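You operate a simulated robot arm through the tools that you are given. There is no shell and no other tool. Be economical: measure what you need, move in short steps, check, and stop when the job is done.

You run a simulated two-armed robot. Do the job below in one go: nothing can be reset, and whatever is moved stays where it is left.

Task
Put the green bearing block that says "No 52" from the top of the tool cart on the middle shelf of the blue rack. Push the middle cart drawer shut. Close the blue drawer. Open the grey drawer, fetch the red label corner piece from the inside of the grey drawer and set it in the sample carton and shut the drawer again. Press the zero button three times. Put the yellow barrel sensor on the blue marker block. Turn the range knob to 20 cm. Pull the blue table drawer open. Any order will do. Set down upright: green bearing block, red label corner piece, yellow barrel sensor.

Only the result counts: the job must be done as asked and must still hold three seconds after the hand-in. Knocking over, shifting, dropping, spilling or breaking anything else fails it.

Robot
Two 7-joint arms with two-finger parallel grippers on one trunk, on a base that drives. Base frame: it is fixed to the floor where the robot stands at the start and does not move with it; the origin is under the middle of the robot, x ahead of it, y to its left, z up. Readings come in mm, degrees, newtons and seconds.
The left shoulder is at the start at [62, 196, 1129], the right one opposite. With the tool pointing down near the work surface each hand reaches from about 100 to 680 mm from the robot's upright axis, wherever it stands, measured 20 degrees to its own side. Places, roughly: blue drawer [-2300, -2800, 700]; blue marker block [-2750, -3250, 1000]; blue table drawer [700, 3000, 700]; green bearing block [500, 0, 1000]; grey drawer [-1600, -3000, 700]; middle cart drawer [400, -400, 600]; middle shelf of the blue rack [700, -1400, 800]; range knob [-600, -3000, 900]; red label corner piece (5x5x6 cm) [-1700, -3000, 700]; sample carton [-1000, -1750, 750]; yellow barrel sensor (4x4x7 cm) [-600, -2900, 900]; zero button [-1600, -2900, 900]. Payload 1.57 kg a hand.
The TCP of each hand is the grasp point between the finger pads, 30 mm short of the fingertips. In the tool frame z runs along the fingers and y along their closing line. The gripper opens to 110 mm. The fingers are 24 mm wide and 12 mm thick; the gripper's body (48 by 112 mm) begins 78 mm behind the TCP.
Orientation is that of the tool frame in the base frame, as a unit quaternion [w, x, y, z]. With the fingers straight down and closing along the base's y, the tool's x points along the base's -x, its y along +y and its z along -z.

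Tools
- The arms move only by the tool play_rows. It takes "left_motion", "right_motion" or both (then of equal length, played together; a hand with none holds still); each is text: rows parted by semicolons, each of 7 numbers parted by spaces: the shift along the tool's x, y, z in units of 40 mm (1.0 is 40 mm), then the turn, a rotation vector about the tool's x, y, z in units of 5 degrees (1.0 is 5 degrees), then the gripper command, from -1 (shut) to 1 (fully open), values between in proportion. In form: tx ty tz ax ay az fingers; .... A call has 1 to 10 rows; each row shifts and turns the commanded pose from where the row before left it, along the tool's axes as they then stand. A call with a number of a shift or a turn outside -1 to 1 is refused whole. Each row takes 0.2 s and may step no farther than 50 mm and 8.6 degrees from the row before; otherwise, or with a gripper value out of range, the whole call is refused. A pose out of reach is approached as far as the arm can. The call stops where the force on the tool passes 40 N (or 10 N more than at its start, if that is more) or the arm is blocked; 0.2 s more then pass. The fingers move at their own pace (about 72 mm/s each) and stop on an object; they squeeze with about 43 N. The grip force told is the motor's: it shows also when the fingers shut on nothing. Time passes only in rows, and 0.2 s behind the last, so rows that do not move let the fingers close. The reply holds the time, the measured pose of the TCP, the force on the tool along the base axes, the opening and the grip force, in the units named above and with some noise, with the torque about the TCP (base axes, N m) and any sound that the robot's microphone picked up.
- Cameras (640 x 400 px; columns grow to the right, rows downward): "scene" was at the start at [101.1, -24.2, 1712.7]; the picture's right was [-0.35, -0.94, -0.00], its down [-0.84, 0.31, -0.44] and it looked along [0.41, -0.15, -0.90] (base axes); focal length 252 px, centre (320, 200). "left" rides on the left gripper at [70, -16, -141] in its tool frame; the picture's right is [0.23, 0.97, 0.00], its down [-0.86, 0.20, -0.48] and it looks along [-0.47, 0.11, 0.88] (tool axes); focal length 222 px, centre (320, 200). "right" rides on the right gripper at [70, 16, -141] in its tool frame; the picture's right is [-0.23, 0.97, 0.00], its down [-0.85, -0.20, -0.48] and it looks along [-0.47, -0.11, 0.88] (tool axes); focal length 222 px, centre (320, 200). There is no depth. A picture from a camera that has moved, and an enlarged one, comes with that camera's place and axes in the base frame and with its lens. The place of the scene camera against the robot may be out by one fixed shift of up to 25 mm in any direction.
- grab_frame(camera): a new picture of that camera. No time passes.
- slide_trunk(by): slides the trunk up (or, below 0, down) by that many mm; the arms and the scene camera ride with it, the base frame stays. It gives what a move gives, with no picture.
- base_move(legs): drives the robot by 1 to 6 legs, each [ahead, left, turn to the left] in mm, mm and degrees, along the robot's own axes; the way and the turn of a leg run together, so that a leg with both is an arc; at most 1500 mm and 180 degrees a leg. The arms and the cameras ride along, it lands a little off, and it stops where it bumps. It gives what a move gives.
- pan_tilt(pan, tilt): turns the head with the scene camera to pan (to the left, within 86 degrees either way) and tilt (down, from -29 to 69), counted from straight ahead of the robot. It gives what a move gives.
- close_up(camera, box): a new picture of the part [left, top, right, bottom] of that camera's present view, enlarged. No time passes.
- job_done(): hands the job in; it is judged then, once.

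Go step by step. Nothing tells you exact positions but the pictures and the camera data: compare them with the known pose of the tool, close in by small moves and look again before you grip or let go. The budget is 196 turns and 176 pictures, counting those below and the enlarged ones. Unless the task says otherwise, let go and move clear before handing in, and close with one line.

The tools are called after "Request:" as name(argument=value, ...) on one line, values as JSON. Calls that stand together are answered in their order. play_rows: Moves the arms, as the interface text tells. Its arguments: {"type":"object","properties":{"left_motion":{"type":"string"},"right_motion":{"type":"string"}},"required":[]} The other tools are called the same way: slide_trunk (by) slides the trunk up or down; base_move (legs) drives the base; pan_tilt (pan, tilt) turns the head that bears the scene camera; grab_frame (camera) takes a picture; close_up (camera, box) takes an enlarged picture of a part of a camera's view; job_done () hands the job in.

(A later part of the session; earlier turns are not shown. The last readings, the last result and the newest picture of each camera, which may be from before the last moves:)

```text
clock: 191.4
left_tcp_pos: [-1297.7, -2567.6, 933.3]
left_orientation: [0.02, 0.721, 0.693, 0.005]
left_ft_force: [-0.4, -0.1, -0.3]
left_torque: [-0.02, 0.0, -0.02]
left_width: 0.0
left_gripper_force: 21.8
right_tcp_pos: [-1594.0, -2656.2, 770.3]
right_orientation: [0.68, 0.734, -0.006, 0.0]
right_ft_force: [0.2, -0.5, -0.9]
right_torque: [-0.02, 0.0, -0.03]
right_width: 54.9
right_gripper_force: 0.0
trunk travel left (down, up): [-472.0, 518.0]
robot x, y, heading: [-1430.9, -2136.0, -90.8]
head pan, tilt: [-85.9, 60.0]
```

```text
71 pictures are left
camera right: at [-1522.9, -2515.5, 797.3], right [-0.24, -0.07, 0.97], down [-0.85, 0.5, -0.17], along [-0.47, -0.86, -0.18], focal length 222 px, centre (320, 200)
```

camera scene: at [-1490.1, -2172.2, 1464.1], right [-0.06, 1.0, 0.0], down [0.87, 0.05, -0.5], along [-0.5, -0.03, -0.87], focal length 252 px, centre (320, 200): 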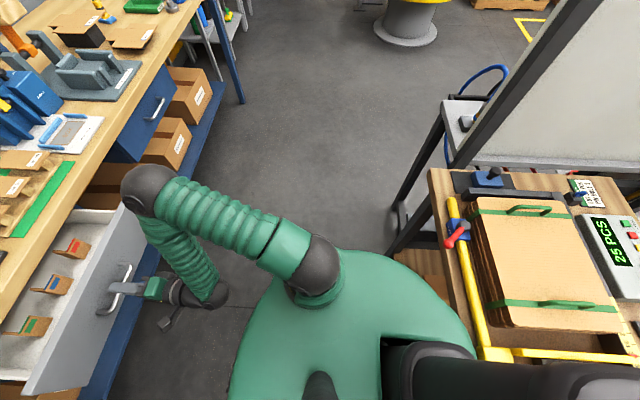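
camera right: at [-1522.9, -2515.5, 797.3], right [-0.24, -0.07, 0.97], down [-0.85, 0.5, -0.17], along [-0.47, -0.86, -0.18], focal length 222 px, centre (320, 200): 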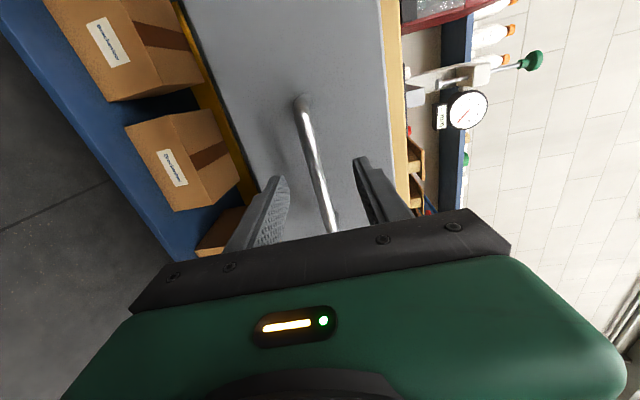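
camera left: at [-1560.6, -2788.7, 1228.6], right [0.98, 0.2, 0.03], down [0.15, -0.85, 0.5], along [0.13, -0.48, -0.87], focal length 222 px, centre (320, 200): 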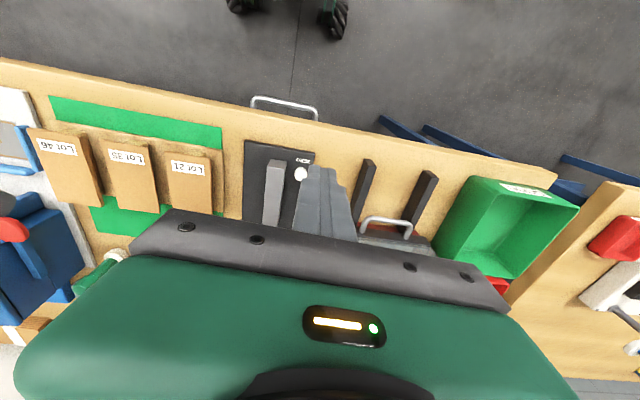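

I'll clear the right hand upward, then use the left vertical hand hooked behind the drawer front to open it further, since the pieces are still under the bench edge.

Request:
play_rows(right_motion="0 0 -0.3 0 0 0 0;0 0 0 0 0 0 0;0 0.8 0 0 0 0 0;0 0.9 0 0 0 0 0;0 0.9 0 0 0 0 0;0 0.9 0 0 0 0 0;0 0 0 0 0 0 0")

Request:
base_move(legs=[[0, -150, 0.9], [0, 0, 0]])

Request:
pan_tilt(pan=0, tilt=60)

Request:
grab_frame(camera="scene")

Request:
grab_frame(camera="left")

```text
clock: 193.0
left_tcp_pos: [-1296.3, -2568.2, 932.5]
left_orientation: [0.02, 0.721, 0.692, 0.006]
left_ft_force: [0.1, -0.3, 0.3]
left_torque: [0.01, -0.02, 0.0]
left_width: 0.1
left_gripper_force: 21.7
right_tcp_pos: [-1595.9, -2673.6, 904.8]
right_orientation: [0.679, 0.734, -0.005, 0.001]
right_ft_force: [-0.8, -0.5, -0.4]
right_torque: [0.0, 0.04, -0.03]
right_width: 55.2
right_gripper_force: 0.0
right hand out of reach, approached as far as the arm can: row 5, 6
trunk travel left (down, up): [-472.0, 518.0]
robot x, y, heading: [-1430.9, -2132.9, -90.6]
head pan, tilt: [-85.9, 60.0]
```

```text
clock: 194.7
left_tcp_pos: [-1447.6, -2564.9, 932.7]
left_orientation: [0.022, 0.715, 0.698, 0.007]
left_ft_force: [0.5, -0.4, 0.1]
left_torque: [0.0, -0.03, 0.03]
left_width: 0.0
left_gripper_force: 21.7
right_tcp_pos: [-1744.2, -2675.8, 902.9]
right_orientation: [0.679, 0.734, 0.0, 0.007]
right_ft_force: [-0.9, -0.1, -0.8]
right_torque: [-0.02, -0.02, -0.01]
right_width: 55.2
right_gripper_force: 0.2
trunk travel left (down, up): [-472.0, 518.0]
robot x, y, heading: [-1585.5, -2132.7, -89.8]
head pan, tilt: [-85.9, 60.0]
```

```text
clock: 196.3
left_tcp_pos: [-1443.7, -2563.4, 931.8]
left_orientation: [0.02, 0.715, 0.699, 0.003]
left_ft_force: [0.0, 0.1, 0.9]
left_torque: [-0.05, -0.01, -0.01]
left_width: 0.0
left_gripper_force: 21.1
right_tcp_pos: [-1741.0, -2674.4, 906.7]
right_orientation: [0.679, 0.734, 0.001, 0.006]
right_ft_force: [0.2, -0.7, 0.1]
right_torque: [-0.01, 0.02, -0.01]
right_width: 55.0
right_gripper_force: 0.1
trunk travel left (down, up): [-472.0, 518.0]
robot x, y, heading: [-1580.0, -2134.0, -89.6]
head pan, tilt: [0.0, 60.0]
```

```text
70 pictures are left
camera scene: at [-1575.3, -2232.9, 1464.2], right [-1.0, 0.0, 0.0], down [0.0, 0.87, -0.5], along [0.0, -0.5, -0.87], focal length 252 px, centre (320, 200)
```

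scene: 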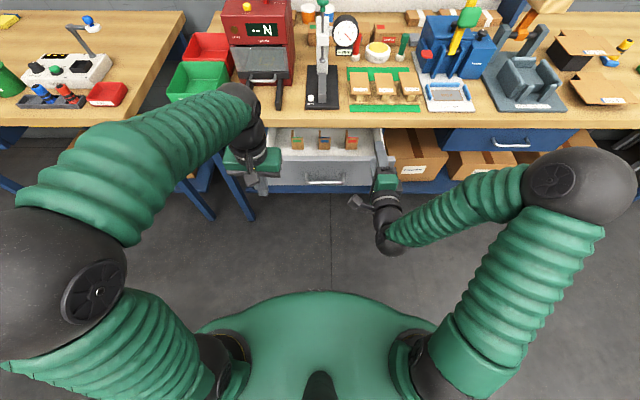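

```text
69 pictures are left
camera left: at [-1462.4, -2490.0, 1071.5], right [0.98, 0.2, 0.03], down [0.16, -0.85, 0.5], along [0.13, -0.49, -0.86], focal length 222 px, centre (320, 200)
```

left: 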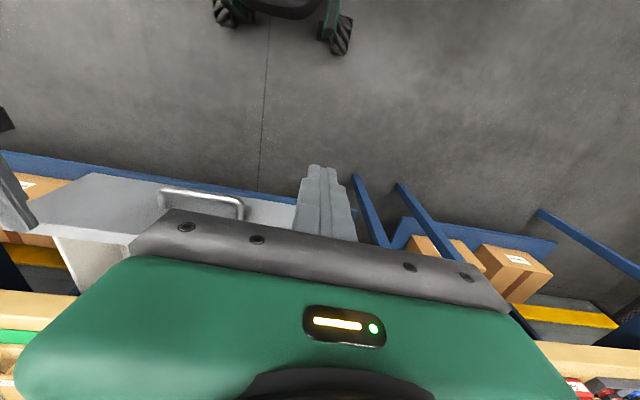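

Request:
play_rows(left_motion="-0.88 -0.12 0 0 0 0 -1;-0.88 -0.12 0 0 0 0 -1;-0.88 -0.12 0 0 0 0 -1;-0.88 -0.12 0 0 0 0 -1;-0.88 -0.12 0 0 0 0 -1;-0.88 -0.12 0 0 0 0 -1;0 0 0 0 0 0 -1")

Request:
grab_frame(camera="left")

Request:
close_up(camera="scene", box=[220, 100, 420, 225])

```text
clock: 197.9
left_tcp_pos: [-1479.3, -2773.6, 935.5]
left_orientation: [0.021, 0.715, 0.698, 0.005]
left_ft_force: [0.4, 0.3, -0.2]
left_torque: [-0.02, -0.03, 0.0]
left_width: 0.2
left_gripper_force: 21.5
right_tcp_pos: [-1739.8, -2673.5, 908.3]
right_orientation: [0.68, 0.734, 0.002, 0.006]
right_ft_force: [0.0, 0.3, -0.1]
right_torque: [0.04, -0.03, 0.0]
right_width: 55.1
right_gripper_force: 0.0
trunk travel left (down, up): [-472.0, 518.0]
robot x, y, heading: [-1585.4, -2132.8, -89.7]
head pan, tilt: [0.0, 60.0]
```

```text
68 pictures are left
camera left: at [-1498.6, -2700.0, 1074.2], right [0.98, 0.2, 0.03], down [0.16, -0.85, 0.5], along [0.13, -0.49, -0.86], focal length 222 px, centre (320, 200)
```

left: 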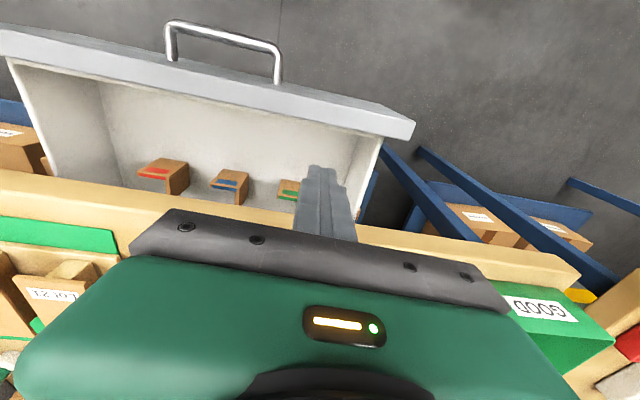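

```text
3.20 times, centred on (320, 162) of scene
camera zoom: at [-1575.3, -2232.4, 1464.3], right [-1.0, -0.01, 0.0], down [0.0, 0.87, -0.5], along [0.0, -0.5, -0.87], focal length 806 px, centre (320, 320)
```

zoom: 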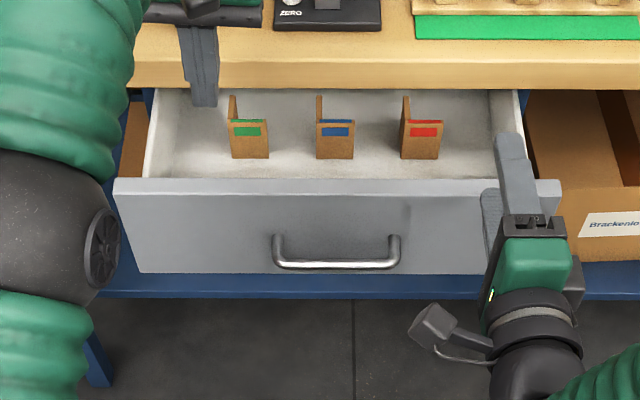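

The finger is behind the front panel (inner face y≈-2746). Lower and pull.

Request:
play_rows(left_motion="0 0 0.8 0 0 0 -1;0 0 0.8 0 0 0 -1;0 0 0.8 0 0 0 -1;0 0 0.6 0 0 0 -1;0 0 0 0 0 0 -1")

Request:
play_rows(left_motion="0.5 0 0 0 0 0 -1;0.5 0 0 0 0 0 -1;0.5 0 0 0 0 0 -1;0.5 0 0 0 0 0 -1;0.5 0 0 0 0 0 -1;0.5 0 0 0 0 0 -1;0 0 0 0 0 0 -1")

Request:
close_up(camera="scene", box=[220, 100, 420, 225])

```text
clock: 199.1
left_tcp_pos: [-1473.6, -2778.0, 816.4]
left_orientation: [0.02, 0.716, 0.698, 0.004]
left_ft_force: [0.0, 0.1, -0.8]
left_torque: [0.04, 0.01, 0.01]
left_width: 0.0
left_gripper_force: 20.9
right_tcp_pos: [-1739.9, -2673.7, 905.3]
right_orientation: [0.679, 0.734, 0.002, 0.006]
right_ft_force: [-0.6, -0.4, -0.2]
right_torque: [0.0, -0.02, 0.01]
right_width: 55.1
right_gripper_force: 0.1
trunk travel left (down, up): [-472.0, 518.0]
robot x, y, heading: [-1585.7, -2134.0, -89.7]
head pan, tilt: [0.0, 60.0]
```

```text
clock: 200.7
left_tcp_pos: [-1470.7, -2657.2, 815.2]
left_orientation: [0.019, 0.715, 0.698, 0.004]
left_ft_force: [-0.2, -0.5, 0.4]
left_torque: [0.0, 0.01, -0.02]
left_width: 0.1
left_gripper_force: 20.4
right_tcp_pos: [-1739.5, -2674.2, 905.8]
right_orientation: [0.679, 0.734, 0.001, 0.006]
right_ft_force: [0.1, -0.7, 0.1]
right_torque: [0.01, 0.01, -0.03]
right_width: 55.2
right_gripper_force: 0.0
trunk travel left (down, up): [-472.0, 518.0]
robot x, y, heading: [-1585.6, -2131.1, -89.7]
head pan, tilt: [0.0, 60.0]
```

```text
3.20 times, centred on (320, 162) of scene
camera zoom: at [-1575.3, -2234.0, 1464.1], right [-1.0, -0.01, 0.0], down [0.0, 0.87, -0.5], along [0.0, -0.5, -0.87], focal length 806 px, centre (320, 320)
```

zoom: 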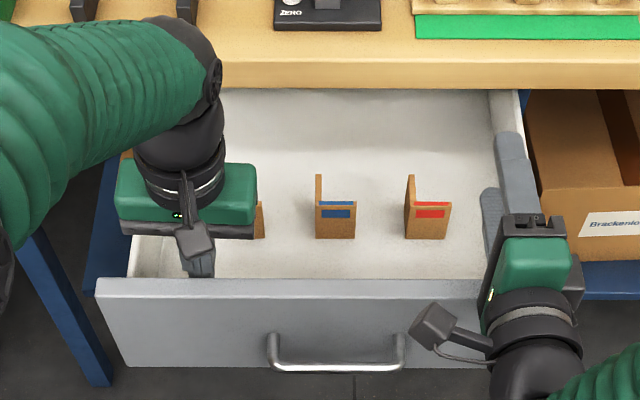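

Request:
play_rows(left_motion="0.5 0 0 0 0 0 -1;0.5 0 0 0 0 0 -1;0 0 0 0 0 0 -1")

Request:
play_rows(left_motion="-0.4 0 0 0 0 0 -1;0 0 -0.9 0 0 0 -1;0 0 -0.9 0 0 0 -1;0 0 -0.9 0 0 0 -1;0 0 -0.9 0 0 0 -1;0 0 -0.9 0 0 0 1;0 0 -0.9 0 0 0 1;0 0 0 0 0 0 1")

Request:
close_up(camera="scene", box=[220, 100, 420, 225])

Request:
grab_frame(camera="left")

```text
clock: 201.4
left_tcp_pos: [-1468.7, -2629.1, 817.3]
left_orientation: [0.031, 0.715, 0.698, -0.008]
left_ft_force: [-1.7, -21.2, -15.8]
left_torque: [-0.51, -0.22, 0.07]
left_width: 0.0
left_gripper_force: 21.1
right_tcp_pos: [-1739.5, -2672.9, 906.2]
right_orientation: [0.679, 0.734, 0.001, 0.007]
right_ft_force: [-1.0, 0.1, 0.3]
right_torque: [0.05, -0.02, 0.02]
right_width: 55.4
right_gripper_force: 0.1
trunk travel left (down, up): [-472.0, 518.0]
robot x, y, heading: [-1584.6, -2132.4, -89.9]
head pan, tilt: [0.0, 60.0]
stopped in row 3 (left hand): the force on the tool passed its limit at 41 N (the readings are from after the stop); the commanded pose is now the measured one
```

```text
clock: 203.2
left_tcp_pos: [-1477.1, -2631.0, 1035.1]
left_orientation: [0.029, 0.715, 0.698, -0.006]
left_ft_force: [0.3, 0.1, -0.8]
left_torque: [0.02, 0.06, -0.01]
left_width: 109.4
left_gripper_force: 0.4
right_tcp_pos: [-1740.5, -2672.1, 906.1]
right_orientation: [0.68, 0.733, 0.001, 0.006]
right_ft_force: [0.4, -0.9, 0.1]
right_torque: [0.0, -0.01, 0.02]
right_width: 55.0
right_gripper_force: 0.1
trunk travel left (down, up): [-472.0, 518.0]
robot x, y, heading: [-1585.1, -2131.1, -89.7]
head pan, tilt: [0.0, 60.0]
```

```text
3.20 times, centred on (320, 162) of scene
camera zoom: at [-1575.3, -2233.6, 1464.2], right [-1.0, 0.0, 0.0], down [0.0, 0.87, -0.5], along [0.0, -0.5, -0.87], focal length 806 px, centre (320, 320)
```

zoom: 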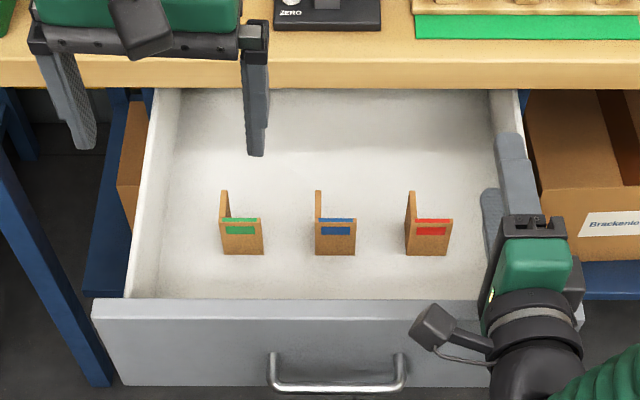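

```text
64 pictures are left
camera left: at [-1496.7, -2553.4, 1171.7], right [0.98, 0.21, 0.02], down [0.16, -0.83, 0.53], along [0.13, -0.51, -0.85], focal length 222 px, centre (320, 200)
```

left: 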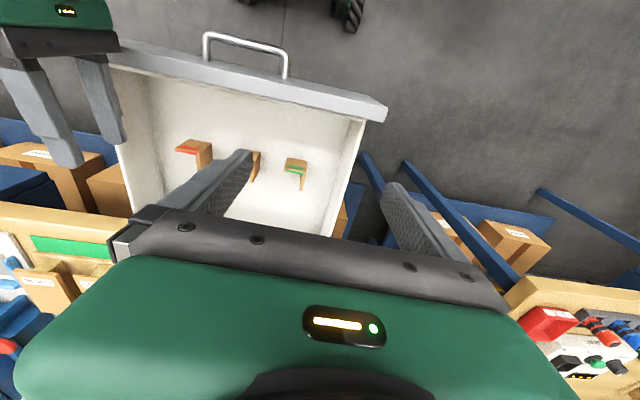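

The drawer is fully open. The red-label piece has its front plate at y≈-2727 and its side plate at x≈-1666; I'll grip the side plate with the left hand after shifting the base.

Request:
base_move(legs=[[0, -200, 0]])

Request:
play_rows(left_motion="-0.5 0 0 0.37 0.57 -0.28 0.1;-0.9 0 0 0 0 0 0.1;-0.9 0 0 0 0 0 0.1;-0.5 0 0 0 0 0 0.1;0 0 0 0 0 0 0.1")

Request:
grab_frame(camera="left")

```text
clock: 204.8
left_tcp_pos: [-1666.9, -2631.8, 1035.5]
left_orientation: [0.027, 0.714, 0.7, -0.008]
left_ft_force: [-0.4, 0.0, 0.0]
left_torque: [0.01, 0.01, -0.01]
left_width: 109.8
left_gripper_force: 0.0
right_tcp_pos: [-1930.1, -2673.6, 907.6]
right_orientation: [0.68, 0.733, 0.004, 0.004]
right_ft_force: [0.4, 0.1, -0.3]
right_torque: [-0.05, 0.0, 0.02]
right_width: 55.1
right_gripper_force: 0.2
trunk travel left (down, up): [-472.0, 518.0]
robot x, y, heading: [-1782.7, -2134.7, -89.7]
head pan, tilt: [0.0, 60.0]
```

```text
clock: 205.9
left_tcp_pos: [-1674.6, -2732.6, 1037.2]
left_orientation: [0.001, 0.706, 0.708, 0.001]
left_ft_force: [-0.4, 0.0, 0.4]
left_torque: [0.0, 0.02, -0.01]
left_width: 60.6
left_gripper_force: 0.0
left hand out of reach, approached as far as the arm can: row 4
right_tcp_pos: [-1935.5, -2671.4, 908.2]
right_orientation: [0.681, 0.732, 0.003, 0.007]
right_ft_force: [-1.0, -0.9, 0.2]
right_torque: [0.01, 0.02, -0.03]
right_width: 55.0
right_gripper_force: 0.0
trunk travel left (down, up): [-472.0, 518.0]
robot x, y, heading: [-1786.2, -2131.0, -89.9]
head pan, tilt: [0.0, 60.0]
```

```text
63 pictures are left
camera left: at [-1691.6, -2661.3, 1178.5], right [0.97, 0.23, 0.0], down [0.2, -0.85, 0.48], along [0.11, -0.47, -0.88], focal length 222 px, centre (320, 200)
```

left: 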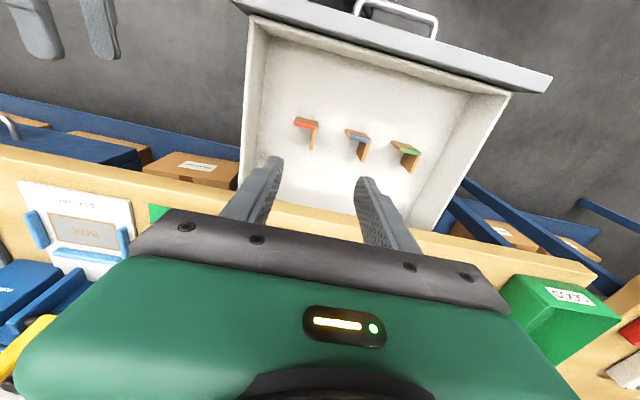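

Request:
play_rows(left_motion="0 0 0.9 0 0 0 0.1;-0.3 0 0.9 0 0 0 0.1;-0.3 0 0.9 0 0 0 0.1;0 0 0.9 0 0 0 0.1;0 0 0 0 0 0 0.1")

Request:
grab_frame(camera="left")

```text
clock: 207.2
left_tcp_pos: [-1671.9, -2754.7, 893.5]
left_orientation: [0.001, 0.706, 0.709, 0.001]
left_ft_force: [-0.1, -0.5, 0.3]
left_torque: [-0.01, 0.01, -0.02]
left_width: 60.7
left_gripper_force: 0.0
right_tcp_pos: [-1934.8, -2673.1, 906.6]
right_orientation: [0.681, 0.733, 0.003, 0.007]
right_ft_force: [0.0, -0.7, 0.6]
right_torque: [0.02, -0.01, -0.02]
right_width: 54.6
right_gripper_force: 0.0
trunk travel left (down, up): [-472.0, 518.0]
robot x, y, heading: [-1785.5, -2136.5, -89.6]
head pan, tilt: [0.0, 60.0]
```

```text
62 pictures are left
camera left: at [-1688.2, -2684.0, 1033.3], right [0.97, 0.23, 0.0], down [0.2, -0.85, 0.48], along [0.11, -0.47, -0.88], focal length 222 px, centre (320, 200)
```

left: 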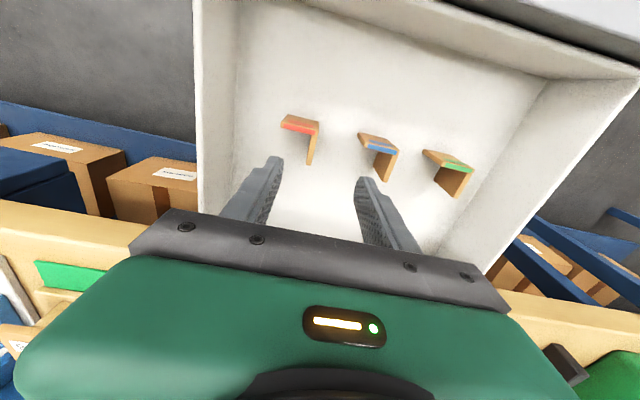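

Request:
close_up(camera="left", box=[240, 90, 400, 190])

```text
4.00 times, centred on (320, 140) of left
camera zoom: at [-1688.2, -2684.0, 1033.3], right [0.97, 0.23, 0.0], down [0.2, -0.85, 0.48], along [0.11, -0.47, -0.88], focal length 888 px, centre (320, 440)
```

zoom: 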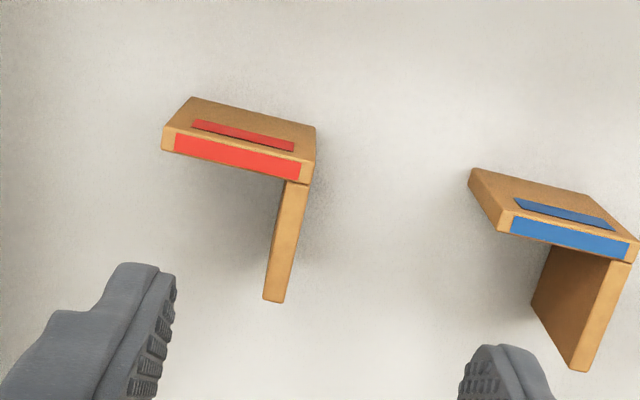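

Request:
play_rows(left_motion="-0.2 -0.2 0.7 0 0 0 0;0 0 0.8 0 0 0 0;0 0 0.8 0 0 0 0;0 0 0 0 0 0 0")

Request:
close_up(camera="left", box=[220, 90, 420, 215])

```text
clock: 208.2
left_tcp_pos: [-1680.2, -2762.1, 799.2]
left_orientation: [0.001, 0.706, 0.708, 0.0]
left_ft_force: [-0.5, 0.5, 0.8]
left_torque: [-0.01, 0.02, 0.0]
left_width: 55.0
left_gripper_force: 0.1
right_tcp_pos: [-1934.9, -2672.5, 907.1]
right_orientation: [0.681, 0.733, 0.002, 0.007]
right_ft_force: [-0.4, 1.2, 0.1]
right_torque: [0.01, -0.02, -0.01]
right_width: 54.9
right_gripper_force: 0.2
trunk travel left (down, up): [-472.0, 518.0]
robot x, y, heading: [-1778.5, -2133.1, -89.4]
head pan, tilt: [0.0, 60.0]
```

```text
3.20 times, centred on (320, 152) of left
camera zoom: at [-1697.2, -2692.3, 940.5], right [0.97, 0.23, 0.0], down [0.2, -0.85, 0.48], along [0.11, -0.47, -0.88], focal length 711 px, centre (320, 352)
```

zoom: 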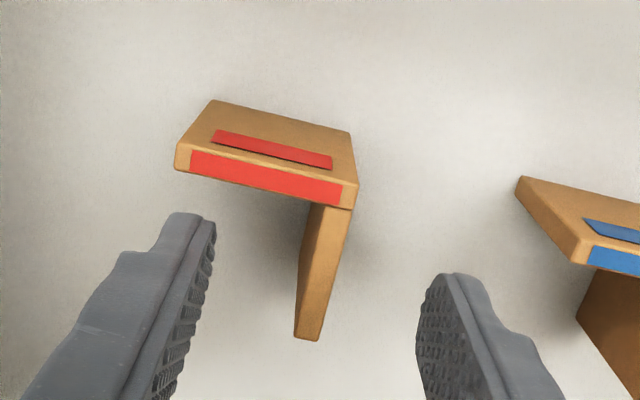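

Request:
play_rows(left_motion="0 0.05 0.6 0 0 0 0;0 0 0.5 0 0 0 0;0 0 0 0 0 0 -1;0 0 0 0 0 0 -1;0 0 0 0 0 0 -1;0 0 0 0 0 0 -1")

Request:
close_up(camera="left", box=[220, 90, 420, 215])

```text
clock: 209.6
left_tcp_pos: [-1677.5, -2763.0, 756.4]
left_orientation: [0.001, 0.706, 0.708, 0.0]
left_ft_force: [-0.4, 1.3, 1.2]
left_torque: [0.03, -0.02, -0.02]
left_width: 5.9
left_gripper_force: 25.5
right_tcp_pos: [-1934.8, -2672.3, 906.6]
right_orientation: [0.68, 0.733, 0.002, 0.007]
right_ft_force: [-0.5, 0.7, 0.4]
right_torque: [0.01, -0.02, -0.02]
right_width: 55.3
right_gripper_force: 0.2
trunk travel left (down, up): [-472.0, 518.0]
robot x, y, heading: [-1782.4, -2136.7, -89.4]
head pan, tilt: [0.0, 60.0]
```

```text
3.20 times, centred on (320, 152) of left
camera zoom: at [-1694.5, -2692.4, 897.0], right [0.97, 0.23, 0.0], down [0.2, -0.85, 0.48], along [0.11, -0.47, -0.88], focal length 711 px, centre (320, 352)
```

zoom: 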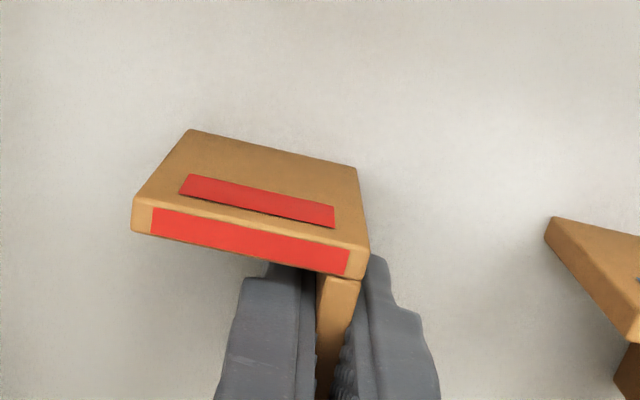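

Gripped at the plate. Lift.

Request:
play_rows(left_motion="0 0 -0.5 0 0 0 -1;0 0 -0.9 0 0 0 -1;0 0 -0.9 0 0 0 -1;0 0 -0.9 0 0 0 -1;0.3 0 -0.9 0 0 0 -1;0.5 0 -0.8 0 0 0 -1;0 0 0 0 0 0 -1")

Request:
grab_frame(camera="left")

```text
clock: 211.2
left_tcp_pos: [-1680.0, -2731.4, 949.1]
left_orientation: [0.001, 0.706, 0.708, 0.0]
left_ft_force: [0.0, 0.7, -0.1]
left_torque: [0.02, 0.0, 0.0]
left_width: 5.8
left_gripper_force: 25.3
right_tcp_pos: [-1935.2, -2674.3, 906.6]
right_orientation: [0.681, 0.733, 0.002, 0.006]
right_ft_force: [0.1, -1.2, 0.0]
right_torque: [-0.01, -0.01, 0.01]
right_width: 55.0
right_gripper_force: 0.1
trunk travel left (down, up): [-472.0, 518.0]
robot x, y, heading: [-1782.4, -2137.1, -89.5]
head pan, tilt: [0.0, 60.0]
```

```text
58 pictures are left
camera left: at [-1696.2, -2661.4, 1090.1], right [0.97, 0.23, 0.0], down [0.2, -0.85, 0.48], along [0.11, -0.46, -0.88], focal length 222 px, centre (320, 200)
```

left: 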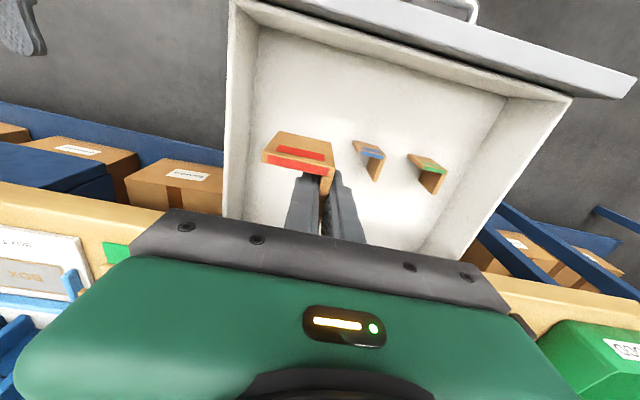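

The piece is held securely. I'll raise the trunk high, pull the left hand in, drive to x≈-850, and turn to face the carton table.

Request:
slide_trunk(by=350)

Request:
play_rows(left_motion="0.8 0 0 0 0 0 -1;0.8 0 0 0 0 0 -1;0.8 0 0 0 0 0 -1;0.8 0 0 0 0 0 -1;0.8 0 0 0 0 0 -1;0 0 0 0 0 0 -1")

Request:
base_move(legs=[[0, 930, 0], [130, 0, 0], [0, 0, 180]])

Request:
pan_tilt(pan=10, tilt=55)

Request:
grab_frame(camera="scene")

Request:
grab_frame(camera="left")

```text
clock: 214.6
left_tcp_pos: [-1679.9, -2732.0, 1299.3]
left_orientation: [0.001, 0.706, 0.708, 0.001]
left_ft_force: [0.4, 0.7, -0.6]
left_torque: [0.01, -0.02, 0.0]
left_width: 5.9
left_gripper_force: 25.9
right_tcp_pos: [-1935.5, -2673.4, 1256.7]
right_orientation: [0.681, 0.732, 0.002, 0.007]
right_ft_force: [-0.6, -0.1, 0.3]
right_torque: [0.0, 0.01, 0.0]
right_width: 55.0
right_gripper_force: 0.0
trunk travel left (down, up): [-822.0, 168.0]
robot x, y, heading: [-1782.0, -2132.6, -89.7]
head pan, tilt: [0.0, 60.0]
```

```text
clock: 216.0
left_tcp_pos: [-1679.1, -2570.7, 1299.2]
left_orientation: [0.0, 0.705, 0.709, 0.0]
left_ft_force: [0.8, -0.1, 0.0]
left_torque: [-0.02, 0.01, 0.01]
left_width: 5.9
left_gripper_force: 25.7
right_tcp_pos: [-1934.4, -2673.6, 1256.9]
right_orientation: [0.68, 0.733, 0.003, 0.007]
right_ft_force: [-0.2, -0.9, -0.1]
right_torque: [-0.01, -0.01, 0.01]
right_width: 54.7
right_gripper_force: 0.1
trunk travel left (down, up): [-822.0, 168.0]
robot x, y, heading: [-1777.9, -2131.9, -89.5]
head pan, tilt: [0.0, 60.0]
```

```text
clock: 229.0
left_tcp_pos: [-946.0, -1822.6, 1298.9]
left_orientation: [0.0, -0.7, 0.714, 0.002]
left_ft_force: [0.4, 0.1, 0.8]
left_torque: [0.01, -0.03, 0.01]
left_width: 5.8
left_gripper_force: 26.1
right_tcp_pos: [-688.9, -1727.0, 1256.4]
right_orientation: [0.001, 0.008, 0.733, 0.68]
right_ft_force: [-0.5, 0.1, 0.1]
right_torque: [-0.02, 0.01, -0.01]
right_width: 55.1
right_gripper_force: 0.0
trunk travel left (down, up): [-822.0, 168.0]
robot x, y, heading: [-854.9, -2258.4, 88.9]
head pan, tilt: [0.0, 60.0]
```

```text
clock: 229.7
left_tcp_pos: [-946.6, -1823.1, 1300.5]
left_orientation: [-0.001, -0.7, 0.715, 0.0]
left_ft_force: [0.6, 0.6, -0.7]
left_torque: [-0.02, 0.0, 0.01]
left_width: 5.9
left_gripper_force: 26.0
right_tcp_pos: [-688.2, -1726.3, 1256.6]
right_orientation: [0.002, 0.006, 0.733, 0.68]
right_ft_force: [-0.5, -0.1, 0.2]
right_torque: [0.02, -0.02, 0.02]
right_width: 55.2
right_gripper_force: 0.1
trunk travel left (down, up): [-822.0, 168.0]
robot x, y, heading: [-852.7, -2260.5, 89.1]
head pan, tilt: [10.0, 55.0]
```

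```text
57 pictures are left
camera scene: at [-854.9, -2155.5, 1820.2], right [0.99, 0.16, 0.0], down [0.13, -0.81, -0.57], along [-0.09, 0.56, -0.82], focal length 252 px, centre (320, 200)
```

scene: 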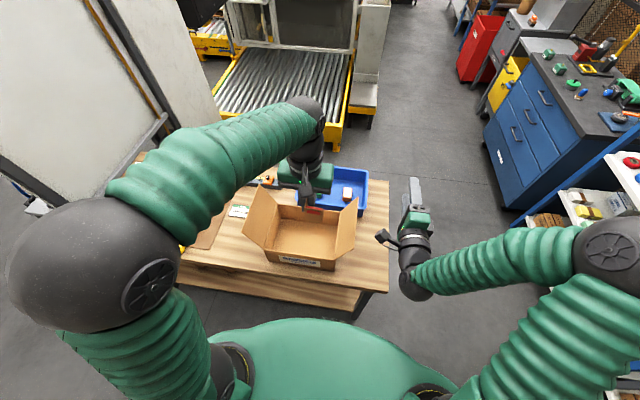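

```text
56 pictures are left
camera left: at [-931.8, -1892.2, 1441.0], right [-0.98, -0.21, 0.0], down [-0.18, 0.86, 0.48], along [-0.1, 0.47, -0.88], focal length 222 px, centre (320, 200)
```

left: 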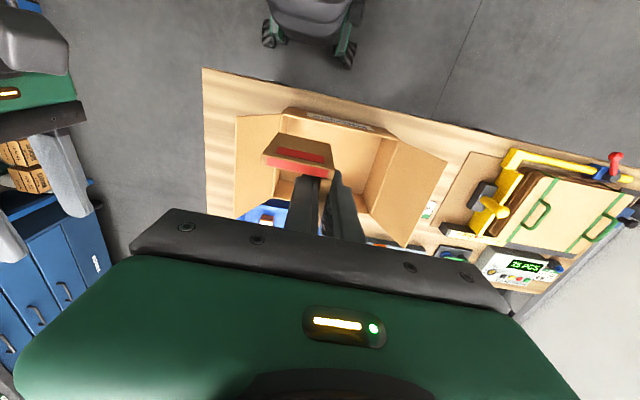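

Request:
close_up(camera="scene", box=[220, 150, 400, 280])

Request:
close_up(camera="left", box=[220, 80, 480, 243])

```text
3.08 times, centred on (310, 215) of scene
camera zoom: at [-854.9, -2155.5, 1820.2], right [0.99, 0.16, 0.0], down [0.13, -0.81, -0.57], along [-0.09, 0.56, -0.82], focal length 775 px, centre (351, 154)
```

zoom: 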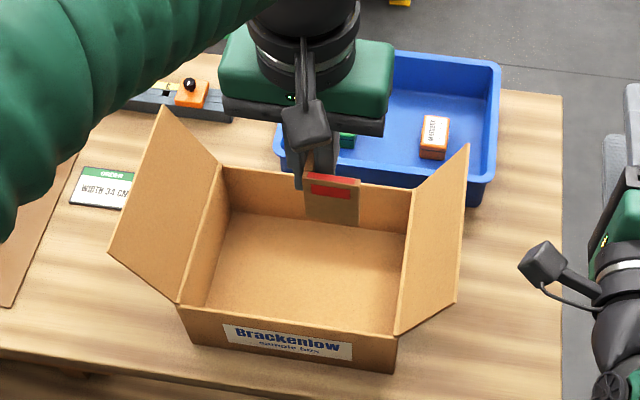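

```text
2.45 times, centred on (350, 162) of left
camera zoom: at [-931.8, -1892.2, 1441.0], right [-0.98, -0.21, 0.0], down [-0.18, 0.86, 0.48], along [-0.1, 0.47, -0.88], focal length 545 px, centre (246, 294)
```

zoom: 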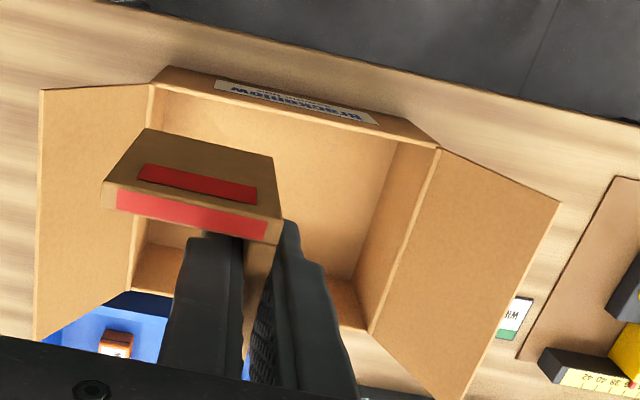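

That is the "Brackenlow sample box": empty, centre about (-1009,-1678). I'll move over its centre, then lower with the trunk.

Request:
play_rows(left_motion="-0.89 0.46 0 0 0 0 -1;-0.89 0.46 0 0 0 0 -1;-0.89 0.46 0 0 0 0 -1;-0.89 0.46 0 0 0 0 -1;0 0 0 0 0 0 -1")

Request:
slide_trunk(by=-330)

Request:
grab_frame(camera="left")

Request:
grab_frame(camera="scene")

```text
clock: 230.9
left_tcp_pos: [-1017.8, -1676.6, 1300.1]
left_orientation: [0.001, -0.7, 0.714, 0.001]
left_ft_force: [-0.2, -0.6, 1.1]
left_torque: [0.0, 0.0, -0.04]
left_width: 5.8
left_gripper_force: 26.0
right_tcp_pos: [-688.1, -1726.9, 1257.6]
right_orientation: [0.001, 0.007, 0.732, 0.681]
right_ft_force: [-0.4, 0.0, 0.0]
right_torque: [-0.01, -0.02, -0.02]
right_width: 54.8
right_gripper_force: 0.1
trunk travel left (down, up): [-822.0, 168.0]
robot x, y, heading: [-853.7, -2260.6, 88.9]
head pan, tilt: [10.0, 55.0]
```

```text
clock: 234.2
left_tcp_pos: [-1018.6, -1676.7, 969.3]
left_orientation: [0.001, -0.7, 0.714, 0.0]
left_ft_force: [1.1, 0.2, -0.6]
left_torque: [-0.01, -0.02, -0.02]
left_width: 5.8
left_gripper_force: 25.9
right_tcp_pos: [-689.1, -1725.9, 927.8]
right_orientation: [0.002, 0.007, 0.733, 0.68]
right_ft_force: [0.1, -0.2, 0.1]
right_torque: [-0.05, -0.01, -0.03]
right_width: 55.0
right_gripper_force: 0.1
trunk travel left (down, up): [-492.0, 498.0]
robot x, y, heading: [-856.3, -2257.1, 89.0]
head pan, tilt: [10.0, 55.0]
```

```text
53 pictures are left
camera left: at [-1003.4, -1746.5, 1110.7], right [-0.98, -0.21, 0.0], down [-0.18, 0.86, 0.48], along [-0.1, 0.47, -0.88], focal length 222 px, centre (320, 200)
```

left: 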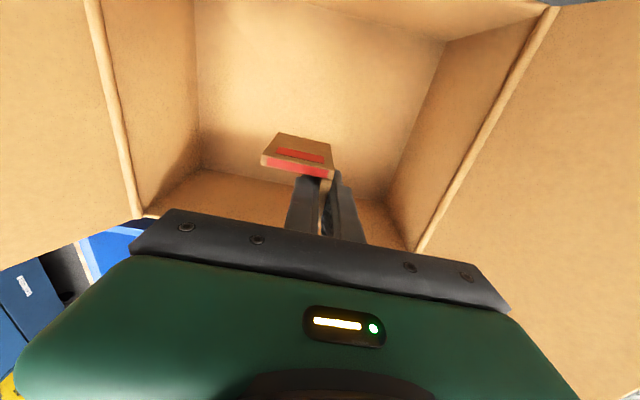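

```text
52 pictures are left
camera scene: at [-855.4, -2155.6, 1490.2], right [0.99, 0.16, 0.0], down [0.13, -0.81, -0.57], along [-0.09, 0.56, -0.82], focal length 252 px, centre (320, 200)
```

scene: 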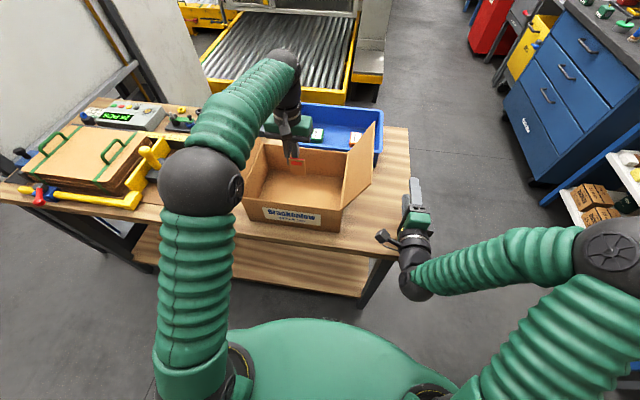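

The left elbow is near the left flap, so I'll move the base back 70 mm and extend the arm by the same amount before lowering.

Request:
base_move(legs=[[-75, 0, 0]])

Request:
play_rows(left_motion="-0.9 0 0 0 0 0 -1;-0.9 0 0 0 0 0 -1;0 0 0.7 0 0 0 -1;0 0 0.7 0 0 0 -1;0 0 0 0 0 0 -1")

Request:
pan_tilt(pan=35, tilt=40)

Request:
grab_frame(camera="scene")

Request:
grab_frame(camera="left")

```text
clock: 235.2
left_tcp_pos: [-1018.9, -1753.9, 970.8]
left_orientation: [0.002, -0.7, 0.714, 0.001]
left_ft_force: [0.4, -0.3, 0.2]
left_torque: [0.0, -0.04, 0.03]
left_width: 5.7
left_gripper_force: 26.1
right_tcp_pos: [-689.3, -1802.8, 928.3]
right_orientation: [0.002, 0.007, 0.731, 0.682]
right_ft_force: [-0.2, -0.3, 0.0]
right_torque: [-0.01, 0.01, -0.02]
right_width: 55.2
right_gripper_force: 0.1
trunk travel left (down, up): [-492.0, 498.0]
robot x, y, heading: [-857.5, -2331.3, 88.8]
head pan, tilt: [10.0, 55.0]
```

```text
clock: 236.4
left_tcp_pos: [-1017.8, -1687.5, 913.8]
left_orientation: [0.002, -0.699, 0.715, 0.002]
left_ft_force: [0.8, 0.6, -0.8]
left_torque: [0.01, 0.01, 0.0]
left_width: 5.7
left_gripper_force: 25.6
left hand out of reach, approached as far as the arm can: row 2
right_tcp_pos: [-688.9, -1803.8, 929.1]
right_orientation: [0.001, 0.006, 0.732, 0.682]
right_ft_force: [0.2, -0.8, -0.5]
right_torque: [-0.01, 0.0, 0.0]
right_width: 55.3
right_gripper_force: 0.1
trunk travel left (down, up): [-492.0, 498.0]
robot x, y, heading: [-853.8, -2337.4, 88.9]
head pan, tilt: [10.0, 55.0]
```

```text
clock: 237.3
left_tcp_pos: [-1017.9, -1687.9, 914.5]
left_orientation: [0.001, -0.7, 0.714, 0.002]
left_ft_force: [-0.3, 0.4, 0.7]
left_torque: [0.01, -0.02, 0.0]
left_width: 6.0
left_gripper_force: 25.4
right_tcp_pos: [-690.7, -1803.5, 928.7]
right_orientation: [0.002, 0.005, 0.732, 0.682]
right_ft_force: [-0.2, 0.1, 0.2]
right_torque: [0.0, 0.01, -0.02]
right_width: 55.1
right_gripper_force: 0.0
trunk travel left (down, up): [-492.0, 498.0]
robot x, y, heading: [-855.1, -2334.4, 88.9]
head pan, tilt: [35.0, 40.0]
```

```text
51 pictures are left
camera scene: at [-892.9, -2230.7, 1510.8], right [0.83, 0.56, 0.0], down [0.36, -0.54, -0.76], along [-0.43, 0.63, -0.64], focal length 252 px, centre (320, 200)
```

scene: 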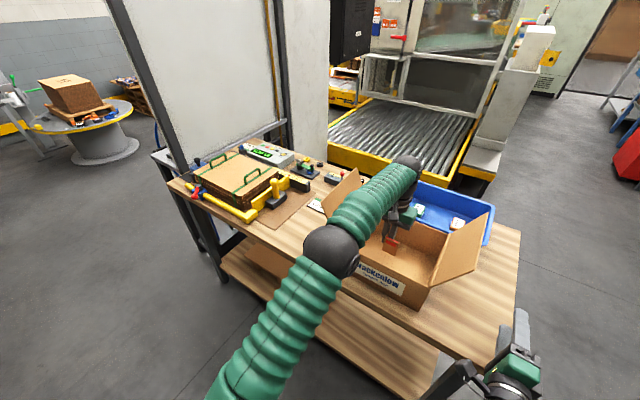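

```text
50 pictures are left
camera left: at [-1003.1, -1758.0, 1054.2], right [-0.98, -0.21, 0.0], down [-0.18, 0.86, 0.48], along [-0.1, 0.47, -0.88], focal length 222 px, centre (320, 200)
```

left: 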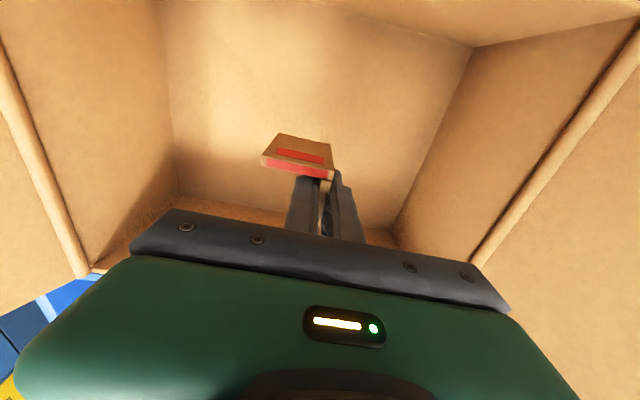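

Elbow clearance over the front rim is better with the trunk higher. I'll raise the trunk 150 mm and lower the hand with the arm instead.

Request:
slide_trunk(by=150)

Request:
play_rows(left_motion="0 0 0.9 0 0 0 -1;0 0 0.9 0 0 0 -1;0 0 0.9 0 0 0 -1;0 0 0.9 0 0 0 -1;0 0 0 0 0 0 -1")

Request:
grab_frame(camera="scene")

```text
clock: 239.1
left_tcp_pos: [-1017.2, -1687.8, 1063.6]
left_orientation: [0.001, -0.7, 0.714, 0.001]
left_ft_force: [-0.8, -0.2, -0.5]
left_torque: [0.0, 0.0, 0.0]
left_width: 6.0
left_gripper_force: 25.8
right_tcp_pos: [-689.6, -1802.2, 1079.7]
right_orientation: [0.002, 0.007, 0.732, 0.682]
right_ft_force: [-0.6, -0.3, 0.3]
right_torque: [0.0, 0.01, 0.0]
right_width: 55.0
right_gripper_force: 0.1
trunk travel left (down, up): [-642.0, 348.0]
robot x, y, heading: [-858.1, -2335.0, 89.0]
head pan, tilt: [35.0, 40.0]
```

```text
clock: 240.2
left_tcp_pos: [-1019.3, -1687.5, 917.6]
left_orientation: [0.002, -0.699, 0.715, 0.002]
left_ft_force: [-0.1, -0.5, -0.9]
left_torque: [0.01, 0.03, 0.01]
left_width: 6.2
left_gripper_force: 25.1
right_tcp_pos: [-690.6, -1804.8, 1079.2]
right_orientation: [0.002, 0.006, 0.732, 0.682]
right_ft_force: [-0.2, -1.1, 0.1]
right_torque: [0.0, 0.03, 0.03]
right_width: 55.0
right_gripper_force: 0.1
trunk travel left (down, up): [-642.0, 348.0]
robot x, y, heading: [-857.6, -2332.2, 88.8]
head pan, tilt: [35.0, 40.0]
```

```text
49 pictures are left
camera scene: at [-893.0, -2230.8, 1660.9], right [0.83, 0.56, 0.0], down [0.36, -0.54, -0.76], along [-0.43, 0.63, -0.64], focal length 252 px, centre (320, 200)
```

scene: 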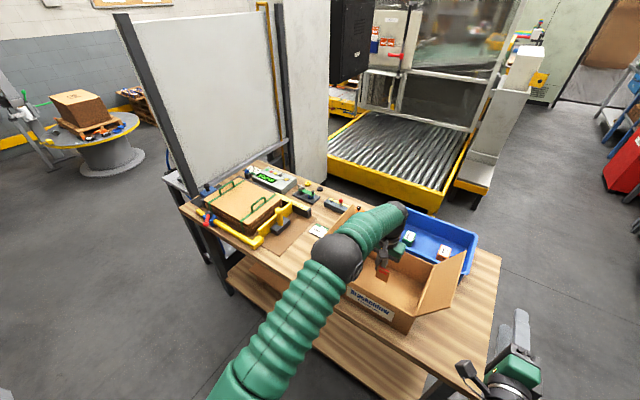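

Request:
play_rows(left_motion="0 0 0.75 0 0 0 -1;0 0 0.75 0 0 0 -1;0 0 0.5 0 0 0 -1;0 0 0.2 0 0 0 -1;0 0 0 0 0 0 -1")

Request:
grab_frame(camera="left")

Request:
grab_frame(camera="scene")

```text
clock: 241.0
left_tcp_pos: [-1015.7, -1683.9, 854.8]
left_orientation: [0.006, -0.699, 0.715, 0.006]
left_ft_force: [-0.1, -11.4, 22.8]
left_torque: [-0.61, -0.08, -0.06]
left_width: 5.8
left_gripper_force: 25.6
right_tcp_pos: [-688.9, -1806.9, 1081.8]
right_orientation: [0.002, 0.006, 0.73, 0.683]
right_ft_force: [-0.1, 0.6, -0.4]
right_torque: [0.06, 0.02, 0.0]
right_width: 55.1
right_gripper_force: 0.1
trunk travel left (down, up): [-642.0, 348.0]
robot x, y, heading: [-860.9, -2335.8, 88.9]
head pan, tilt: [35.0, 40.0]
stopped in row 3 (left hand): the force on the tool passed its limit at 54 N (the readings are from after the stop); the commanded pose is now the measured one
```

```text
48 pictures are left
camera left: at [-1001.6, -1756.0, 994.9], right [-0.98, -0.21, 0.0], down [-0.18, 0.85, 0.49], along [-0.1, 0.48, -0.87], focal length 222 px, centre (320, 200)
```

left: 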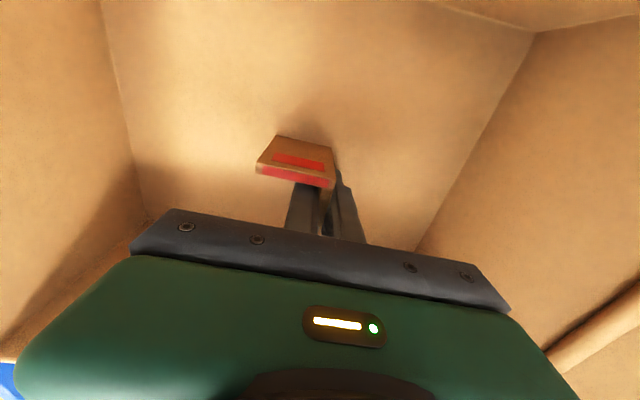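

```text
47 pictures are left
camera scene: at [-891.7, -2234.6, 1661.4], right [0.83, 0.56, 0.0], down [0.36, -0.53, -0.77], along [-0.43, 0.64, -0.64], focal length 252 px, centre (320, 200)
```

scene: 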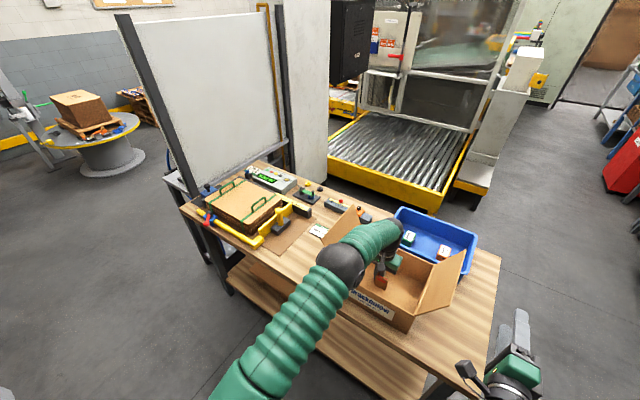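

Request:
close_up(camera="left", box=[220, 100, 420, 225])

Request:
close_up(camera="scene", box=[320, 220, 480, 320])

```text
3.20 times, centred on (320, 162) of left
camera zoom: at [-1001.6, -1756.0, 994.9], right [-0.98, -0.21, 0.0], down [-0.18, 0.85, 0.49], along [-0.1, 0.48, -0.87], focal length 711 px, centre (320, 320)
```

zoom: 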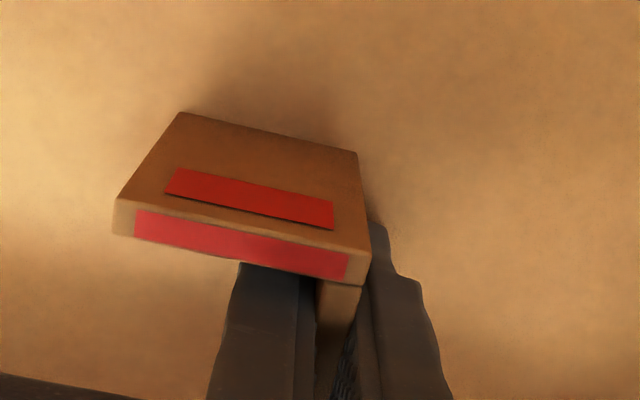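

```text
4.00 times, centred on (400, 270) of scene
camera zoom: at [-891.7, -2234.6, 1661.4], right [0.83, 0.56, 0.0], down [0.36, -0.53, -0.77], along [-0.43, 0.64, -0.64], focal length 1007 px, centre (0, -80)
```

zoom: 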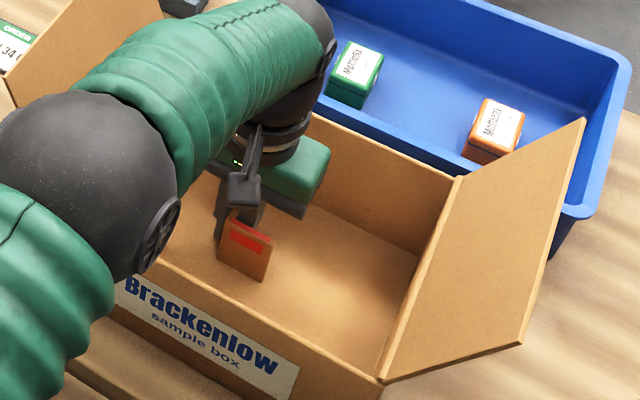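

Request:
play_rows(left_motion="0 0 -0.04 0 0 0 -1;0 0 0 0 0 0 -1")

```text
clock: 241.6
left_tcp_pos: [-1015.9, -1684.1, 855.4]
left_orientation: [0.007, -0.7, 0.714, 0.007]
left_ft_force: [1.6, -4.5, 14.5]
left_torque: [-0.23, -0.15, 0.02]
left_width: 6.3
left_gripper_force: 25.7
right_tcp_pos: [-688.3, -1807.1, 1080.6]
right_orientation: [0.001, 0.007, 0.731, 0.683]
right_ft_force: [0.5, -0.5, 0.7]
right_torque: [0.03, 0.02, 0.0]
right_width: 54.7
right_gripper_force: 0.0
trunk travel left (down, up): [-642.0, 348.0]
robot x, y, heading: [-856.8, -2333.5, 88.7]
head pan, tilt: [35.0, 40.0]
```

Request:
play_rows(left_motion="0 0 -0.02 0 0 0 -0.75;0 0 0 0 0 0 -0.5;0 0 0 0 0 0 -0.45;0 0 0 0 0 0 -0.45")

Request:
close_up(camera="left", box=[220, 100, 420, 225])

```text
clock: 242.6
left_tcp_pos: [-1017.5, -1683.5, 854.3]
left_orientation: [0.007, -0.7, 0.714, 0.006]
left_ft_force: [-4.6, -0.8, 9.5]
left_torque: [-0.05, 0.02, 0.0]
left_width: 26.5
left_gripper_force: 0.0
right_tcp_pos: [-690.7, -1805.3, 1080.2]
right_orientation: [0.002, 0.006, 0.731, 0.683]
right_ft_force: [0.5, 0.2, 0.1]
right_torque: [0.05, -0.01, -0.04]
right_width: 55.2
right_gripper_force: 0.1
trunk travel left (down, up): [-642.0, 348.0]
robot x, y, heading: [-855.4, -2332.8, 88.9]
head pan, tilt: [35.0, 40.0]
```

```text
3.20 times, centred on (320, 162) of left
camera zoom: at [-1003.2, -1755.1, 994.9], right [-0.98, -0.21, 0.0], down [-0.18, 0.85, 0.49], along [-0.1, 0.48, -0.87], focal length 711 px, centre (320, 320)
```

zoom: 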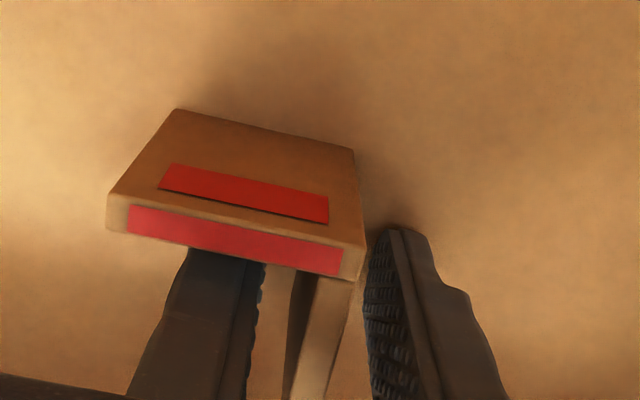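

Released and standing. Lifting straight up.

Request:
play_rows(left_motion="0 0 -0.3 0 0 0 -0.45;0 0 -0.6 0 0 0 -0.45;0 0 -0.8 0 0 0 -0.45;0 0 -0.9 0 0 0 -0.45;0 0 -0.9 0 0 0 -0.45;0 0 -0.9 0 0 0 -0.45;0 0 -0.9 0 0 0 -0.45;0 0 0 0 0 0 -0.45")

Request:
grab_frame(camera="left")

Request:
close_up(camera="scene", box=[320, 220, 480, 320])

```text
clock: 244.4
left_tcp_pos: [-1016.6, -1689.2, 1067.3]
left_orientation: [0.005, -0.7, 0.714, 0.006]
left_ft_force: [0.4, -0.1, 0.3]
left_torque: [-0.02, 0.02, 0.01]
left_width: 30.5
left_gripper_force: 0.0
right_tcp_pos: [-689.9, -1803.7, 1079.3]
right_orientation: [0.003, 0.007, 0.731, 0.682]
right_ft_force: [0.0, -0.4, 0.9]
right_torque: [0.02, -0.02, -0.01]
right_width: 55.0
right_gripper_force: 0.0
trunk travel left (down, up): [-642.0, 348.0]
robot x, y, heading: [-855.5, -2331.6, 89.0]
head pan, tilt: [35.0, 40.0]
```

```text
43 pictures are left
camera left: at [-1001.7, -1759.9, 1207.0], right [-0.98, -0.21, 0.0], down [-0.18, 0.85, 0.49], along [-0.1, 0.48, -0.87], focal length 222 px, centre (320, 200)
```

left: 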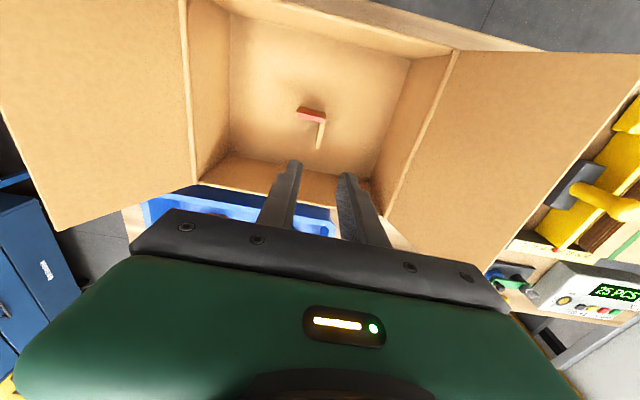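

```text
4.00 times, centred on (400, 270) of scene
camera zoom: at [-893.0, -2229.9, 1660.9], right [0.83, 0.56, 0.0], down [0.36, -0.54, -0.76], along [-0.43, 0.63, -0.64], focal length 1007 px, centre (0, -80)
```

zoom: 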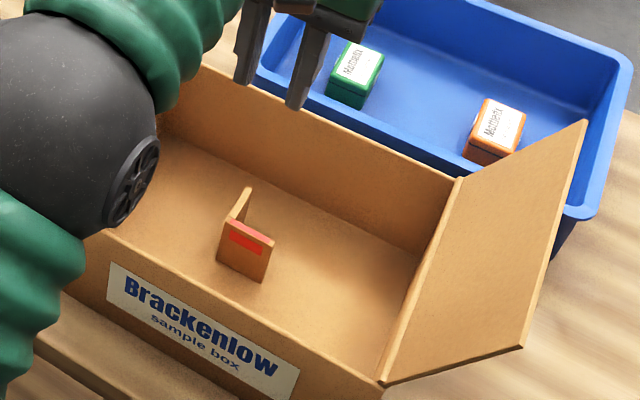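

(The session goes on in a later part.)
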